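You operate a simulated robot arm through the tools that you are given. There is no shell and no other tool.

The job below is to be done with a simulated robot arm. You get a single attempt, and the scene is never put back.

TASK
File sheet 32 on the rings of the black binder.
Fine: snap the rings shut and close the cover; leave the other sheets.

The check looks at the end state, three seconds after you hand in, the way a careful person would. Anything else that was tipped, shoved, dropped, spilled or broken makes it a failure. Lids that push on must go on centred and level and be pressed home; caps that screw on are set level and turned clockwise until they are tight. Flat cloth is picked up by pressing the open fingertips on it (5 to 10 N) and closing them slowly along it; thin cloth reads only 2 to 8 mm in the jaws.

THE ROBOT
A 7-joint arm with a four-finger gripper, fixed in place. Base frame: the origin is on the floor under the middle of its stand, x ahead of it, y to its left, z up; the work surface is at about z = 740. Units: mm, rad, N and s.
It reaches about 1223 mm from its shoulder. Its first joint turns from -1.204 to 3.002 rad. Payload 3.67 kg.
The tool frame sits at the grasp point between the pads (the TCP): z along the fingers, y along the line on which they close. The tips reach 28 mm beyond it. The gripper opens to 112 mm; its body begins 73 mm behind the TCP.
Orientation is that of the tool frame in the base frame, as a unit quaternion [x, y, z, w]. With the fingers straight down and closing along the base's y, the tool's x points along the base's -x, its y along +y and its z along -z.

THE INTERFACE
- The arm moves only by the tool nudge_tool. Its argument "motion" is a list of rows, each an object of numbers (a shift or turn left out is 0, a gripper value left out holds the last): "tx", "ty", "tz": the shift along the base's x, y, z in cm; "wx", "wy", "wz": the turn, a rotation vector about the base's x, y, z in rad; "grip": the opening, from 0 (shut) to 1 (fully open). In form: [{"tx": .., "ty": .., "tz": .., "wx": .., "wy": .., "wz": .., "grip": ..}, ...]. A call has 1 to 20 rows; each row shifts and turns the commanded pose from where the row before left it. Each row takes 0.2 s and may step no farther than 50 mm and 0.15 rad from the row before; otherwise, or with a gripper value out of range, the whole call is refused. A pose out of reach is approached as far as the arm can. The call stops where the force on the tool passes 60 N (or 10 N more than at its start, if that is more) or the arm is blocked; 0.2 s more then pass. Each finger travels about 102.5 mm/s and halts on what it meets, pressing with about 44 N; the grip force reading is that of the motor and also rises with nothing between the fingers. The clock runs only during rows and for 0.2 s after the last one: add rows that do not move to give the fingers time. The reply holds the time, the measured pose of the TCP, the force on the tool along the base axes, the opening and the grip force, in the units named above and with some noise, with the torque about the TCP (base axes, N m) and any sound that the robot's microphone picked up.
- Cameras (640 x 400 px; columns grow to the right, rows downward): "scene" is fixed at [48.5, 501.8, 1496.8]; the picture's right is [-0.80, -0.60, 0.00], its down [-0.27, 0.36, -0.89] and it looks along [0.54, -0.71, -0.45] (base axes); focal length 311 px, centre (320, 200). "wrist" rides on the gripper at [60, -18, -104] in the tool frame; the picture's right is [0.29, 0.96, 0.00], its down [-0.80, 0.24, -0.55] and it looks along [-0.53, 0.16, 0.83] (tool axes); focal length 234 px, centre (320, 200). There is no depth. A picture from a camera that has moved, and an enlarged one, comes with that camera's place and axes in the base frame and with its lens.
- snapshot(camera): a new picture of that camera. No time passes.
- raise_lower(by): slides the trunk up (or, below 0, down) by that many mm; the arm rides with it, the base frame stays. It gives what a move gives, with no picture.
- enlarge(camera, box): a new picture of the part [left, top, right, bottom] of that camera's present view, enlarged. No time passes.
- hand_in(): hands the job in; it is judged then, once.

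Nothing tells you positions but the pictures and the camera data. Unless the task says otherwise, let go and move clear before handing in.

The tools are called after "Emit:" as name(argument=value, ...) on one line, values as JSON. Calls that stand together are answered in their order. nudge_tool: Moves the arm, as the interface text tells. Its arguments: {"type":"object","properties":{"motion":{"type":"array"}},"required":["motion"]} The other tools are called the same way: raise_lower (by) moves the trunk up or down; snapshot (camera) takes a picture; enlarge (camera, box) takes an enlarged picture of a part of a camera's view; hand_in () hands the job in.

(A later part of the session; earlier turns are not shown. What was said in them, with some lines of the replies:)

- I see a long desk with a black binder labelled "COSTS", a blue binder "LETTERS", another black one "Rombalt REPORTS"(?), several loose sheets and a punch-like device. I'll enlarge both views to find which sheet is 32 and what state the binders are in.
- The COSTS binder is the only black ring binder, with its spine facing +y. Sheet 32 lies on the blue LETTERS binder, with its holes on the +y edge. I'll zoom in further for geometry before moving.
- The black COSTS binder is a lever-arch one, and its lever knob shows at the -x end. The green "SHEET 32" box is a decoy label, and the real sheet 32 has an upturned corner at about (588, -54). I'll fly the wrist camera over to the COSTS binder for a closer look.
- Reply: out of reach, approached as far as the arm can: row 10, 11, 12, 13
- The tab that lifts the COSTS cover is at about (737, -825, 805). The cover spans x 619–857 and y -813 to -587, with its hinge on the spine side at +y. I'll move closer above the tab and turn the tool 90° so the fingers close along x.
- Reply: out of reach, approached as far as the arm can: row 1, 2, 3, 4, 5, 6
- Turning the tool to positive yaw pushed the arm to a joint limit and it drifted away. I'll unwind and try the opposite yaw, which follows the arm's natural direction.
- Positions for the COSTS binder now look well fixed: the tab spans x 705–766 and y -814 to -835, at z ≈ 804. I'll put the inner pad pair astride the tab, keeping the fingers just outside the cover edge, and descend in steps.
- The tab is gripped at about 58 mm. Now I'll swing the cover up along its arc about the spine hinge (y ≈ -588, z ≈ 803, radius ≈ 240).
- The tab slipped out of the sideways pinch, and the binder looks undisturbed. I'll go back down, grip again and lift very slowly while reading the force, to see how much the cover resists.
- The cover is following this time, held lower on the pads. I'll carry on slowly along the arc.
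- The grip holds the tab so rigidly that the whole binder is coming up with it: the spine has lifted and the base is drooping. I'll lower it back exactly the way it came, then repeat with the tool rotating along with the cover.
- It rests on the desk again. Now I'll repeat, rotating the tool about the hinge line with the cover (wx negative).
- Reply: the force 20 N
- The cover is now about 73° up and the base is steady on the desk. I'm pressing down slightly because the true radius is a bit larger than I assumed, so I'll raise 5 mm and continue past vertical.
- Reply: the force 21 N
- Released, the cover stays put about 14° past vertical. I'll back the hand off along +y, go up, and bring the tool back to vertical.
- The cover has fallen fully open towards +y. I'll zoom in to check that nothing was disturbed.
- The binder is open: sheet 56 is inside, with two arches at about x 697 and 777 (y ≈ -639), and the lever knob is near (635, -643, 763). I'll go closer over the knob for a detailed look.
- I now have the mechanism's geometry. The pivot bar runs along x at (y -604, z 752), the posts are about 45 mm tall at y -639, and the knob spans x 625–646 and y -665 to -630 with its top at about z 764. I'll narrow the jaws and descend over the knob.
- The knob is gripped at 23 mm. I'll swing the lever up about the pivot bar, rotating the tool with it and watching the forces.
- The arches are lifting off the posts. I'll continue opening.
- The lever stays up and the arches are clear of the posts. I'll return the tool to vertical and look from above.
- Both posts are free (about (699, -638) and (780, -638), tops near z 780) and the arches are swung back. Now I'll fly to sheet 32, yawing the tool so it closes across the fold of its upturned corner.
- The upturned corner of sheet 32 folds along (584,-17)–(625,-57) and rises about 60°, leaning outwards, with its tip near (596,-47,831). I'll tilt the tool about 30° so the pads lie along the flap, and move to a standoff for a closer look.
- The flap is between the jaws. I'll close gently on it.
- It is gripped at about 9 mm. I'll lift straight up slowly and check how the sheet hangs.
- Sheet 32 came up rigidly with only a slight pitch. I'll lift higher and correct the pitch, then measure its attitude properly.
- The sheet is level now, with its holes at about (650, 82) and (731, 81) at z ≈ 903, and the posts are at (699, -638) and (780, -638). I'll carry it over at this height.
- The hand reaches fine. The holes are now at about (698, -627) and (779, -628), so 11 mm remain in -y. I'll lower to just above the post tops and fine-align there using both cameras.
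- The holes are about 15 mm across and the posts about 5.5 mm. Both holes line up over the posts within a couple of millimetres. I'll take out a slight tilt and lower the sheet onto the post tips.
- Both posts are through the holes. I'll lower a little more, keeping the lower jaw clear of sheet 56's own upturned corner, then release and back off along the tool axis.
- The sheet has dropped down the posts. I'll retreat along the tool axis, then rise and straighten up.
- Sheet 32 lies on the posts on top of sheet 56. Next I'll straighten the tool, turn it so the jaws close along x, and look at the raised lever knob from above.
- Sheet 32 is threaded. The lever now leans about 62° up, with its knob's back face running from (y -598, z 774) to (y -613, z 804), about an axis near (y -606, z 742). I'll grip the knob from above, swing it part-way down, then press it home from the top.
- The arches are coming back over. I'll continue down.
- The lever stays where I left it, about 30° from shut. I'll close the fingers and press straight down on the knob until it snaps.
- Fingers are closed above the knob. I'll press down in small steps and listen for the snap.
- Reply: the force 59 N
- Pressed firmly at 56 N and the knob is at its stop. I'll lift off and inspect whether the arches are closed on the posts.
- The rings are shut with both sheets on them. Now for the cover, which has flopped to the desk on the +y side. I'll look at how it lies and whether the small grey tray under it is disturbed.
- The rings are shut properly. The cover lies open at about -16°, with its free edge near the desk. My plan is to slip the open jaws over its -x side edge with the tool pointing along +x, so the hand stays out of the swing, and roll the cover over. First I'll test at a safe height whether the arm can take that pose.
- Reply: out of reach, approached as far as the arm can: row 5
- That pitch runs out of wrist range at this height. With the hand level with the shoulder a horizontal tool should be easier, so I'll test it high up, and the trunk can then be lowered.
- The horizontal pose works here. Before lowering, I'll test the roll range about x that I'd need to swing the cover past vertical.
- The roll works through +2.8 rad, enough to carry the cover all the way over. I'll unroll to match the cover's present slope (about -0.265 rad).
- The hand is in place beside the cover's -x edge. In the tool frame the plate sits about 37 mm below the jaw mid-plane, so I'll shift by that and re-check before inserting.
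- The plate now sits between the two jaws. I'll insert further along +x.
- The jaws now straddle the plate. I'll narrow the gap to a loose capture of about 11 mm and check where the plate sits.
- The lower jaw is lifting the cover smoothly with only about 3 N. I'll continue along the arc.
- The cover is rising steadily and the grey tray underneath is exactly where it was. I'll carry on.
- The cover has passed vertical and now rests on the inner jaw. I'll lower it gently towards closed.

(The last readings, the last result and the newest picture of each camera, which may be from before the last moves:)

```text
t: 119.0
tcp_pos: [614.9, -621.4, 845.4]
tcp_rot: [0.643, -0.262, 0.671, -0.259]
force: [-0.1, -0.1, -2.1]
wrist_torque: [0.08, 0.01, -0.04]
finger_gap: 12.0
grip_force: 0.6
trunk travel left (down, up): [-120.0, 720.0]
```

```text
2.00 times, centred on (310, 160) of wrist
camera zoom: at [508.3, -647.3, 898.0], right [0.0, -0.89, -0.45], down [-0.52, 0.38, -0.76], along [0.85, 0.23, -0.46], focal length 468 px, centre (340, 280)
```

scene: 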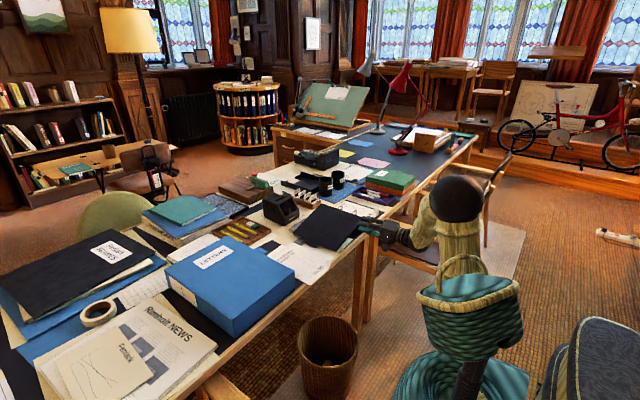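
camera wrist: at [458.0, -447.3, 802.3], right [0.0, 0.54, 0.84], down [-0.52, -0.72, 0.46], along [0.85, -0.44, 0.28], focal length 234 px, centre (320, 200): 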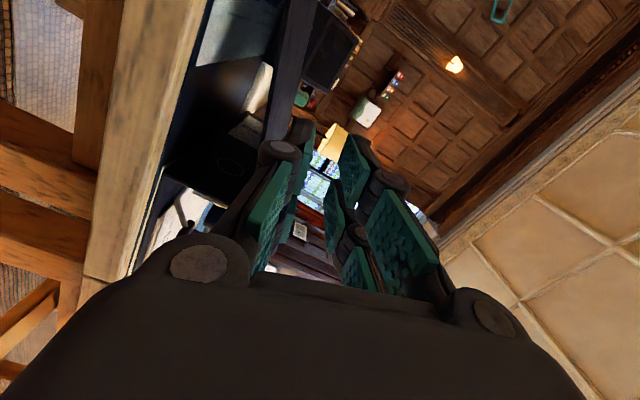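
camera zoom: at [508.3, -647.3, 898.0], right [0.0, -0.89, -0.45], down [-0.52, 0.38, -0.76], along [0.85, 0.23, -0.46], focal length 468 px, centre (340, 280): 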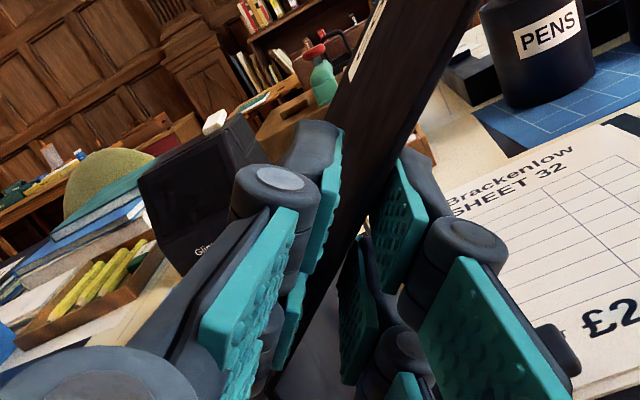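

Emit:
nudge_tool(motion=[{"ty": -0.4, "tz": -0.51, "wx": 0.1}, {"ty": -0.34, "tz": -0.55, "wx": 0.1}, {"ty": -0.27, "tz": -0.58, "wx": 0.1}, {"ty": -0.22, "tz": -0.61, "wx": 0.1}, {}])

Emit:
enlarge(camera="scene", box=[310, 150, 430, 240])

Emit:
enlarge(camera="wrist", box=[230, 60, 390, 260])

```text
t: 120.2
tcp_pos: [614.1, -631.8, 822.8]
tcp_rot: [0.578, -0.389, 0.607, -0.383]
force: [1.5, 0.2, -1.4]
wrist_torque: [0.06, 0.12, -0.01]
finger_gap: 11.8
grip_force: 0.9
trunk travel left (down, up): [-120.0, 720.0]
```

```text
4.44 times, centred on (370, 195) of scene
camera zoom: at [48.5, 501.8, 1496.8], right [-0.8, -0.6, 0.0], down [-0.27, 0.36, -0.89], along [0.54, -0.71, -0.45], focal length 1381 px, centre (98, 222)
```

zoom: 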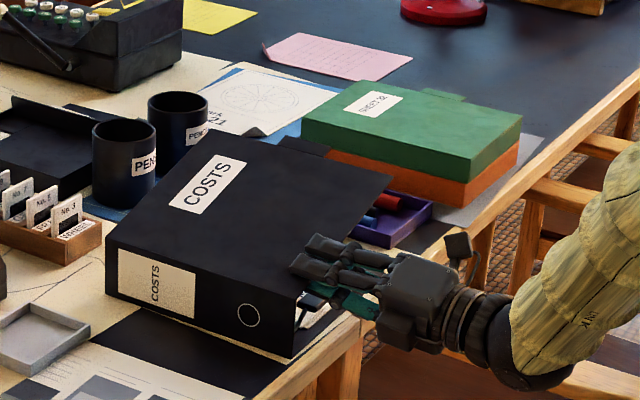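

```text
2.00 times, centred on (310, 160) of wrist
camera zoom: at [507.8, -677.2, 862.2], right [0.0, -0.65, -0.76], down [-0.52, 0.65, -0.56], along [0.86, 0.4, -0.34], focal length 468 px, centre (340, 280)
```

zoom: 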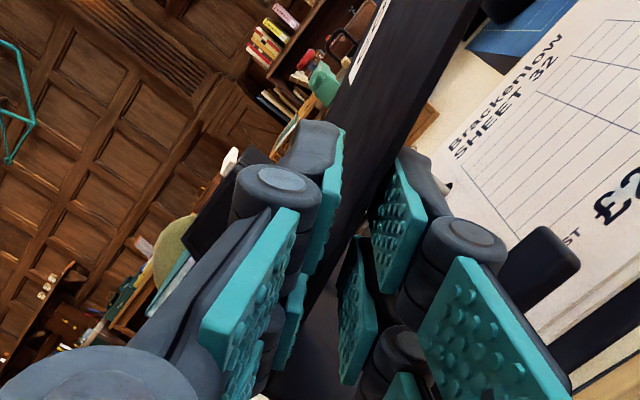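

Emit:
nudge_tool(motion=[{"ty": -0.16, "tz": -0.62, "wx": 0.1}, {"ty": -0.1, "tz": -0.6, "wx": 0.08}, {}])

Emit:
enlarge(camera="scene", box=[330, 170, 420, 240])

Emit:
enlarge(camera="wrist", box=[230, 60, 390, 260])

```text
t: 121.0
tcp_pos: [613.5, -635.7, 810.8]
tcp_rot: [0.541, -0.443, 0.569, -0.433]
force: [-5.3, 3.5, 6.1]
wrist_torque: [0.66, -0.24, 0.1]
finger_gap: 14.5
grip_force: 10.7
trunk travel left (down, up): [-120.0, 720.0]
```

```text
5.71 times, centred on (375, 205) of scene
camera zoom: at [48.5, 501.8, 1496.8], right [-0.8, -0.6, 0.0], down [-0.27, 0.36, -0.89], along [0.54, -0.71, -0.45], focal length 1776 px, centre (6, 171)
```

zoom: 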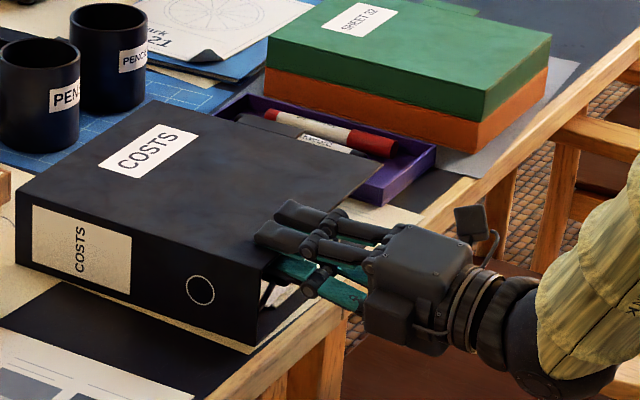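

```text
2.00 times, centred on (310, 160) of wrist
camera zoom: at [507.6, -685.9, 840.5], right [0.0, -0.5, -0.86], down [-0.52, 0.74, -0.43], along [0.85, 0.45, -0.26], focal length 468 px, centre (340, 280)
```

zoom: 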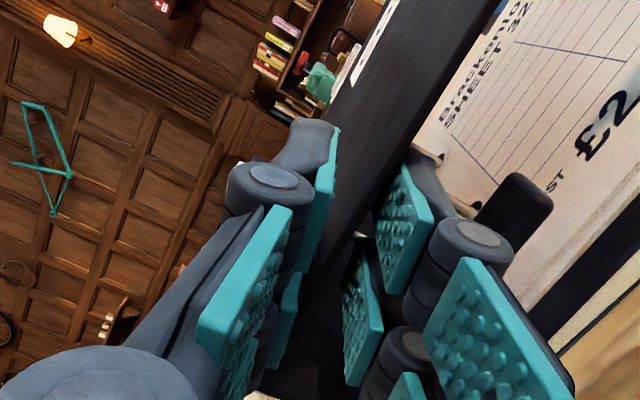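

The cover is nearly shut and the jaws are just touching it on both sides. I'll open them a little so the plate settles, then withdraw along -x.

Emit:
nudge_tool(motion=[{"grip": 0.2, "tz": -0.2}, {"grip": 0.22, "tz": -0.2}, {}])

Emit:
enlarge(camera="wrist", box=[230, 60, 390, 260])

Emit:
enlarge(camera="scene", box=[330, 170, 420, 240])

```text
t: 121.8
tcp_pos: [614.4, -635.6, 805.9]
tcp_rot: [0.541, -0.443, 0.569, -0.434]
force: [1.0, 0.0, -0.4]
wrist_torque: [0.0, 0.01, 0.01]
finger_gap: 24.6
grip_force: 0.1
trunk travel left (down, up): [-120.0, 720.0]
```

```text
2.00 times, centred on (310, 160) of wrist
camera zoom: at [507.8, -686.2, 836.5], right [0.0, -0.5, -0.86], down [-0.52, 0.74, -0.43], along [0.85, 0.45, -0.26], focal length 468 px, centre (340, 280)
```

zoom: 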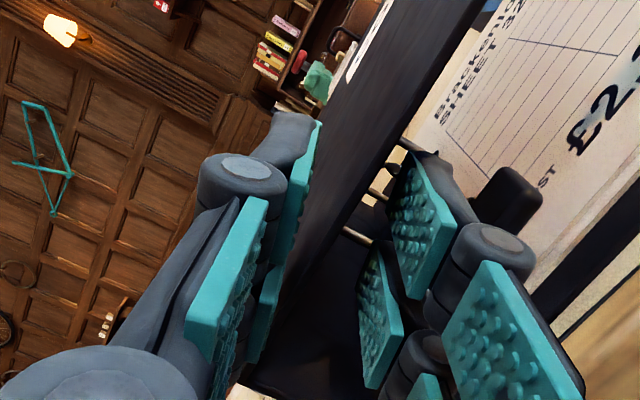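

```text
5.71 times, centred on (375, 205) of scene
camera zoom: at [48.5, 501.8, 1496.8], right [-0.8, -0.6, 0.0], down [-0.27, 0.36, -0.89], along [0.54, -0.71, -0.45], focal length 1776 px, centre (6, 171)
```

zoom: 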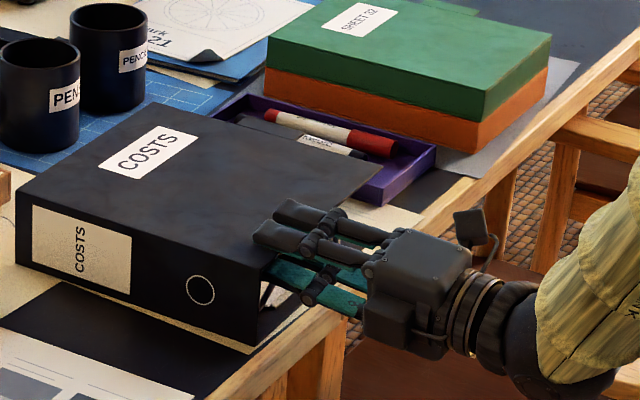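

The cover now rests free between the jaws with no force on the tool. I'll withdraw straight back along -x.

Emit:
nudge_tool(motion=[{"tx": -1.5}, {"tx": -2.0}, {"tx": -2.5}, {"tx": -2.5}, {}])

Emit:
enlarge(camera="scene", box=[310, 170, 430, 240])

Emit:
snapshot(camera="wrist")

```text
t: 123.0
tcp_pos: [528.4, -635.7, 806.8]
tcp_rot: [0.541, -0.443, 0.569, -0.433]
force: [0.0, 1.2, -0.1]
wrist_torque: [0.01, 0.03, -0.01]
finger_gap: 24.5
grip_force: 0.1
trunk travel left (down, up): [-120.0, 720.0]
```

```text
5.33 times, centred on (370, 205) of scene
camera zoom: at [48.5, 501.8, 1496.8], right [-0.8, -0.6, 0.0], down [-0.27, 0.36, -0.89], along [0.54, -0.71, -0.45], focal length 1657 px, centre (53, 173)
```

zoom: 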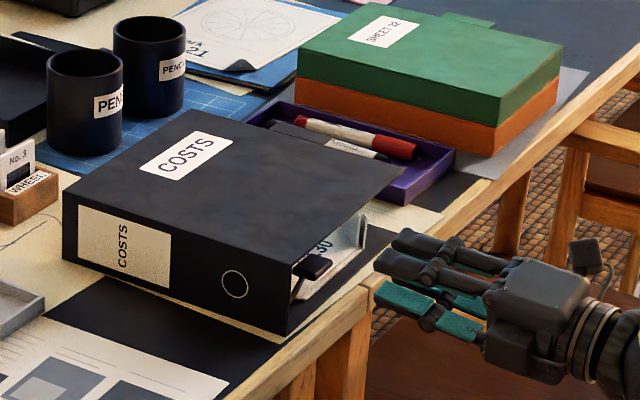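

```text
taken
camera wrist: at [423.1, -686.0, 836.0], right [0.0, -0.5, -0.86], down [-0.52, 0.74, -0.43], along [0.85, 0.45, -0.26], focal length 234 px, centre (320, 200)
```

wrist: 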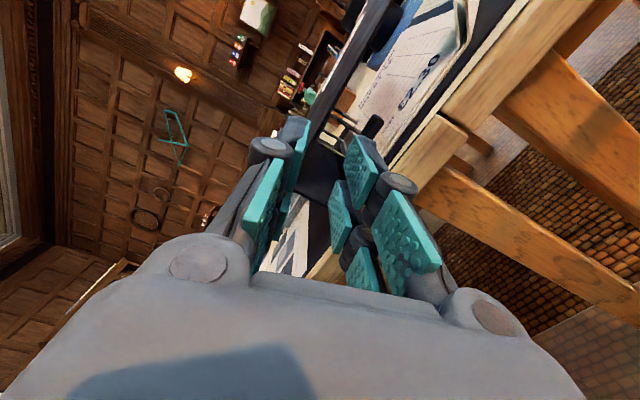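

Emit:
enlarge(camera="scene", box=[315, 175, 395, 235])

Emit:
enlarge(camera="wrist", box=[270, 0, 510, 170])

```text
6.67 times, centred on (355, 205) of scene
camera zoom: at [48.5, 501.8, 1496.8], right [-0.8, -0.6, 0.0], down [-0.27, 0.36, -0.89], along [0.54, -0.71, -0.45], focal length 2072 px, centre (87, 167)
```

zoom: 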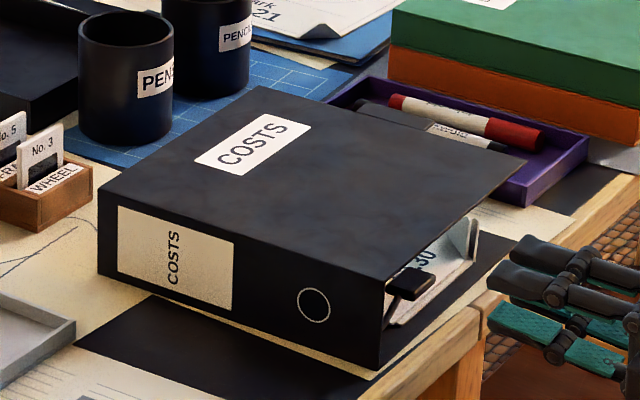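

```text
2.35 times, centred on (390, 85) of wrist
camera zoom: at [423.1, -686.0, 836.0], right [0.0, -0.5, -0.86], down [-0.52, 0.74, -0.43], along [0.85, 0.45, -0.26], focal length 551 px, centre (155, 471)
```

zoom: 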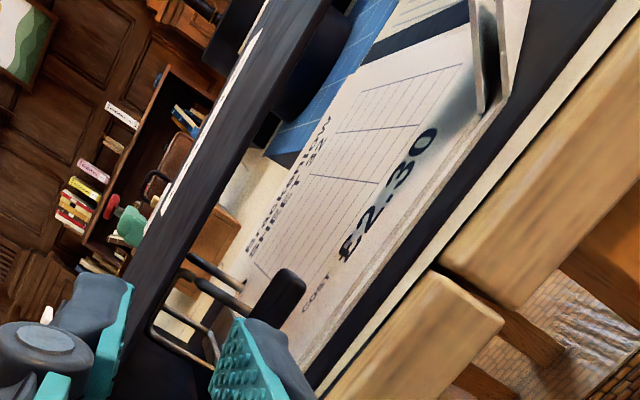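

The cover looks shut or within a few millimetres of it. To be sure, I'll press gently on its top near the free side with the closed fingers. First I'll rise clear and move over it.

Emit:
nudge_tool(motion=[{"tz": 3.0, "grip": 0.0}, {"tz": 3.0}, {"ty": -4.0}, {"ty": -4.0}, {"ty": -1.0}, {"tx": 4.0}, {"tx": 4.0}, {"tx": 3.0}, {}])

Emit:
enlarge(camera="scene", box=[310, 150, 430, 240])

```text
t: 125.0
tcp_pos: [639.6, -725.7, 867.1]
tcp_rot: [0.541, -0.443, 0.569, -0.433]
force: [0.5, 0.3, 0.5]
wrist_torque: [0.0, 0.0, 0.01]
finger_gap: 0.1
grip_force: 36.2
trunk travel left (down, up): [-120.0, 720.0]
```

```text
4.44 times, centred on (370, 195) of scene
camera zoom: at [48.5, 501.8, 1496.8], right [-0.8, -0.6, 0.0], down [-0.27, 0.36, -0.89], along [0.54, -0.71, -0.45], focal length 1381 px, centre (98, 222)
```

zoom: 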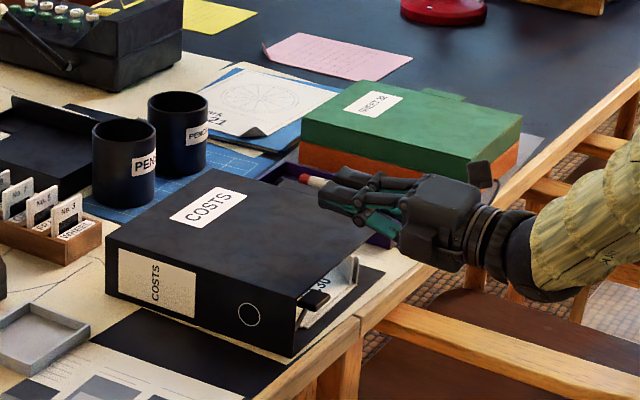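

Emit:
nudge_tool(motion=[{"tz": -2.0}, {"tz": -0.8}, {"tz": -0.5}, {}])

Emit:
nudge_tool(motion=[{"tz": -0.3}, {"tz": -0.3}, {}])

```text
t: 126.0
tcp_pos: [639.1, -725.6, 833.1]
tcp_rot: [0.541, -0.442, 0.569, -0.434]
force: [0.2, 1.1, 0.2]
wrist_torque: [0.0, 0.0, 0.01]
finger_gap: 0.2
grip_force: 36.2
trunk travel left (down, up): [-120.0, 720.0]
```

```text
t: 126.8
tcp_pos: [638.3, -725.0, 833.0]
tcp_rot: [0.54, -0.441, 0.571, -0.434]
force: [6.5, -9.1, 32.2]
wrist_torque: [0.21, 0.41, 0.08]
finger_gap: 0.0
grip_force: 36.3
trunk travel left (down, up): [-120.0, 720.0]
```

The cover is already at its hard stop: it didn't move under 32 N, so it is closed. I'll lift off and back the hand clear.

Emit:
nudge_tool(motion=[{"tz": 1.0}, {"tz": 3.0}, {"tz": 4.0}, {"tx": -4.0, "tz": 2.0}, {"tx": -4.0, "ty": 1.0}, {"tx": -4.0, "ty": 2.0}, {"ty": 4.0}, {"ty": 4.0}])

Emit:
raise_lower(by=300)

Emit:
snapshot(camera="scene")

Emit:
enlarge(camera="scene", box=[300, 160, 420, 240])

```text
t: 128.6
tcp_pos: [519.8, -616.7, 927.0]
tcp_rot: [0.54, -0.443, 0.569, -0.433]
force: [0.5, -1.2, -0.6]
wrist_torque: [-0.02, -0.04, 0.03]
finger_gap: 0.0
grip_force: 35.7
trunk travel left (down, up): [-120.0, 720.0]
```

```text
t: 131.6
tcp_pos: [520.6, -616.9, 1227.8]
tcp_rot: [0.541, -0.442, 0.569, -0.434]
force: [-0.7, -0.1, 0.5]
wrist_torque: [-0.01, -0.04, 0.03]
finger_gap: 0.0
grip_force: 35.6
trunk travel left (down, up): [-420.0, 420.0]
```

```text
taken
```

scene: 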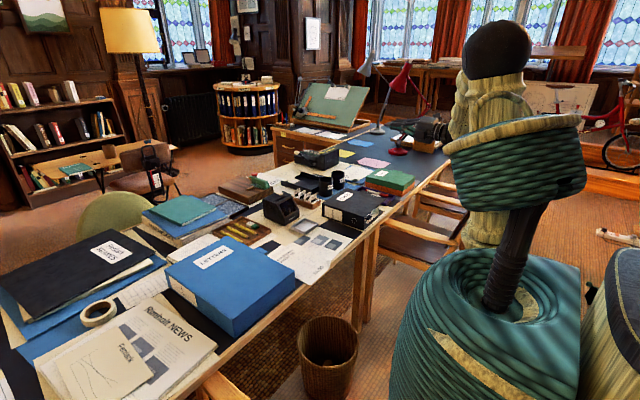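

```text
5.00 times, centred on (360, 200) of scene
camera zoom: at [48.5, 501.8, 1496.8], right [-0.8, -0.6, 0.0], down [-0.27, 0.36, -0.89], along [0.54, -0.71, -0.45], focal length 1554 px, centre (120, 200)
```

zoom: 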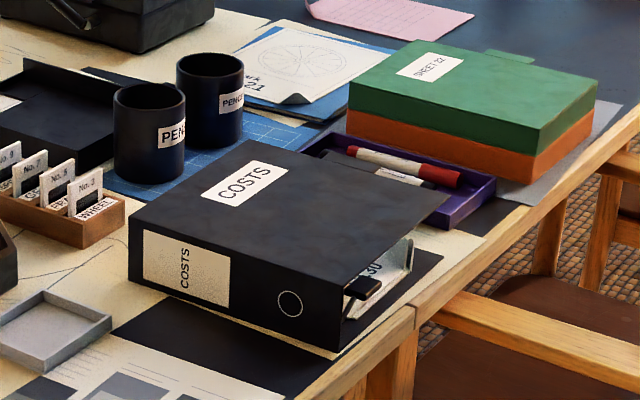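

Emit:
enlarge(camera="scene", box=[160, 130, 480, 330])

Emit:
enlarge(camera="scene", box=[340, 195, 400, 232])

Emit:
enlarge(camera="scene", box=[0, 180, 350, 400])

```text
2.00 times, centred on (320, 230) of scene
camera zoom: at [48.5, 501.8, 1496.8], right [-0.8, -0.6, 0.0], down [-0.27, 0.36, -0.89], along [0.54, -0.71, -0.45], focal length 622 px, centre (320, 140)
```

zoom: 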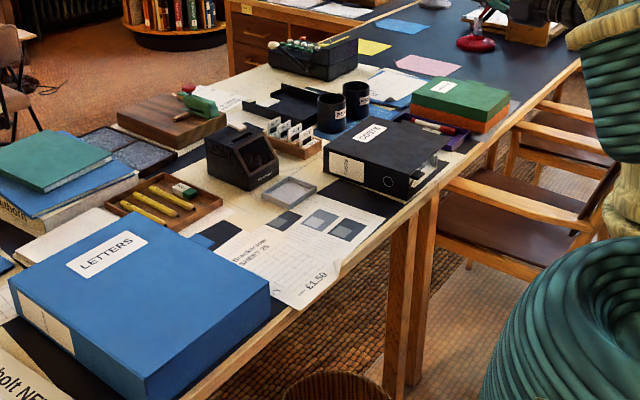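

```text
10.67 times, centred on (370, 214) of scene
camera zoom: at [48.5, 501.8, 1496.8], right [-0.8, -0.6, 0.0], down [-0.27, 0.36, -0.89], along [0.54, -0.71, -0.45], focal length 3315 px, centre (-213, 56)
```

zoom: 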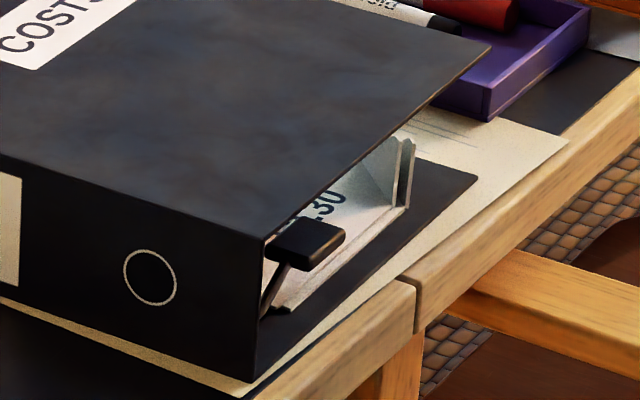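

```text
1.82 times, centred on (175, 290) of scene
camera zoom: at [48.5, 501.8, 1496.8], right [-0.8, -0.6, 0.0], down [-0.27, 0.36, -0.89], along [0.54, -0.71, -0.45], focal length 565 px, centre (584, 36)
```

zoom: 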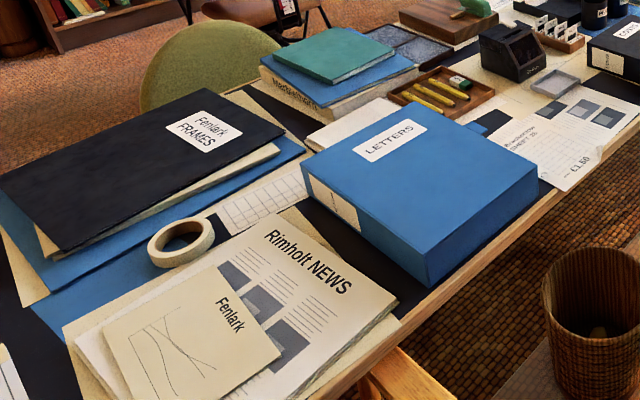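

Everything checks out. Sheet 32 is on the posts over sheet 56, the arches are shut with the lever pressed to its stop, and the COSTS cover is closed. The COSTS binder itself has shifted about 15–20 mm towards +y. The tray, markers, cups, blue binder and other sheets look unmoved, and the arm is clear, so I'm handing in.

Emit:
hand_in()

```text
The job is handed in.
```

Sheet 32 is filed on the rings of the black COSTS binder, on top of sheet 56 and the same way round, and I've handed the job in. No result came back.

- **Rings:** I pressed the lever down to its stop with about 56 N, and both arches were seated on their posts. No click was reported.
- **Cover:** It is closed, and didn't move when I pressed on it with about 32 N.
- **Binder position:** While I opened and closed it, the COSTS binder slid about 15–20 mm to the robot's left (+y). I left it there.
- **Everything else:** When the cover first fell open, it came down over the small grey tray. In the final pictures the tray, markers, cups, blue binder and other sheets looked where they started.
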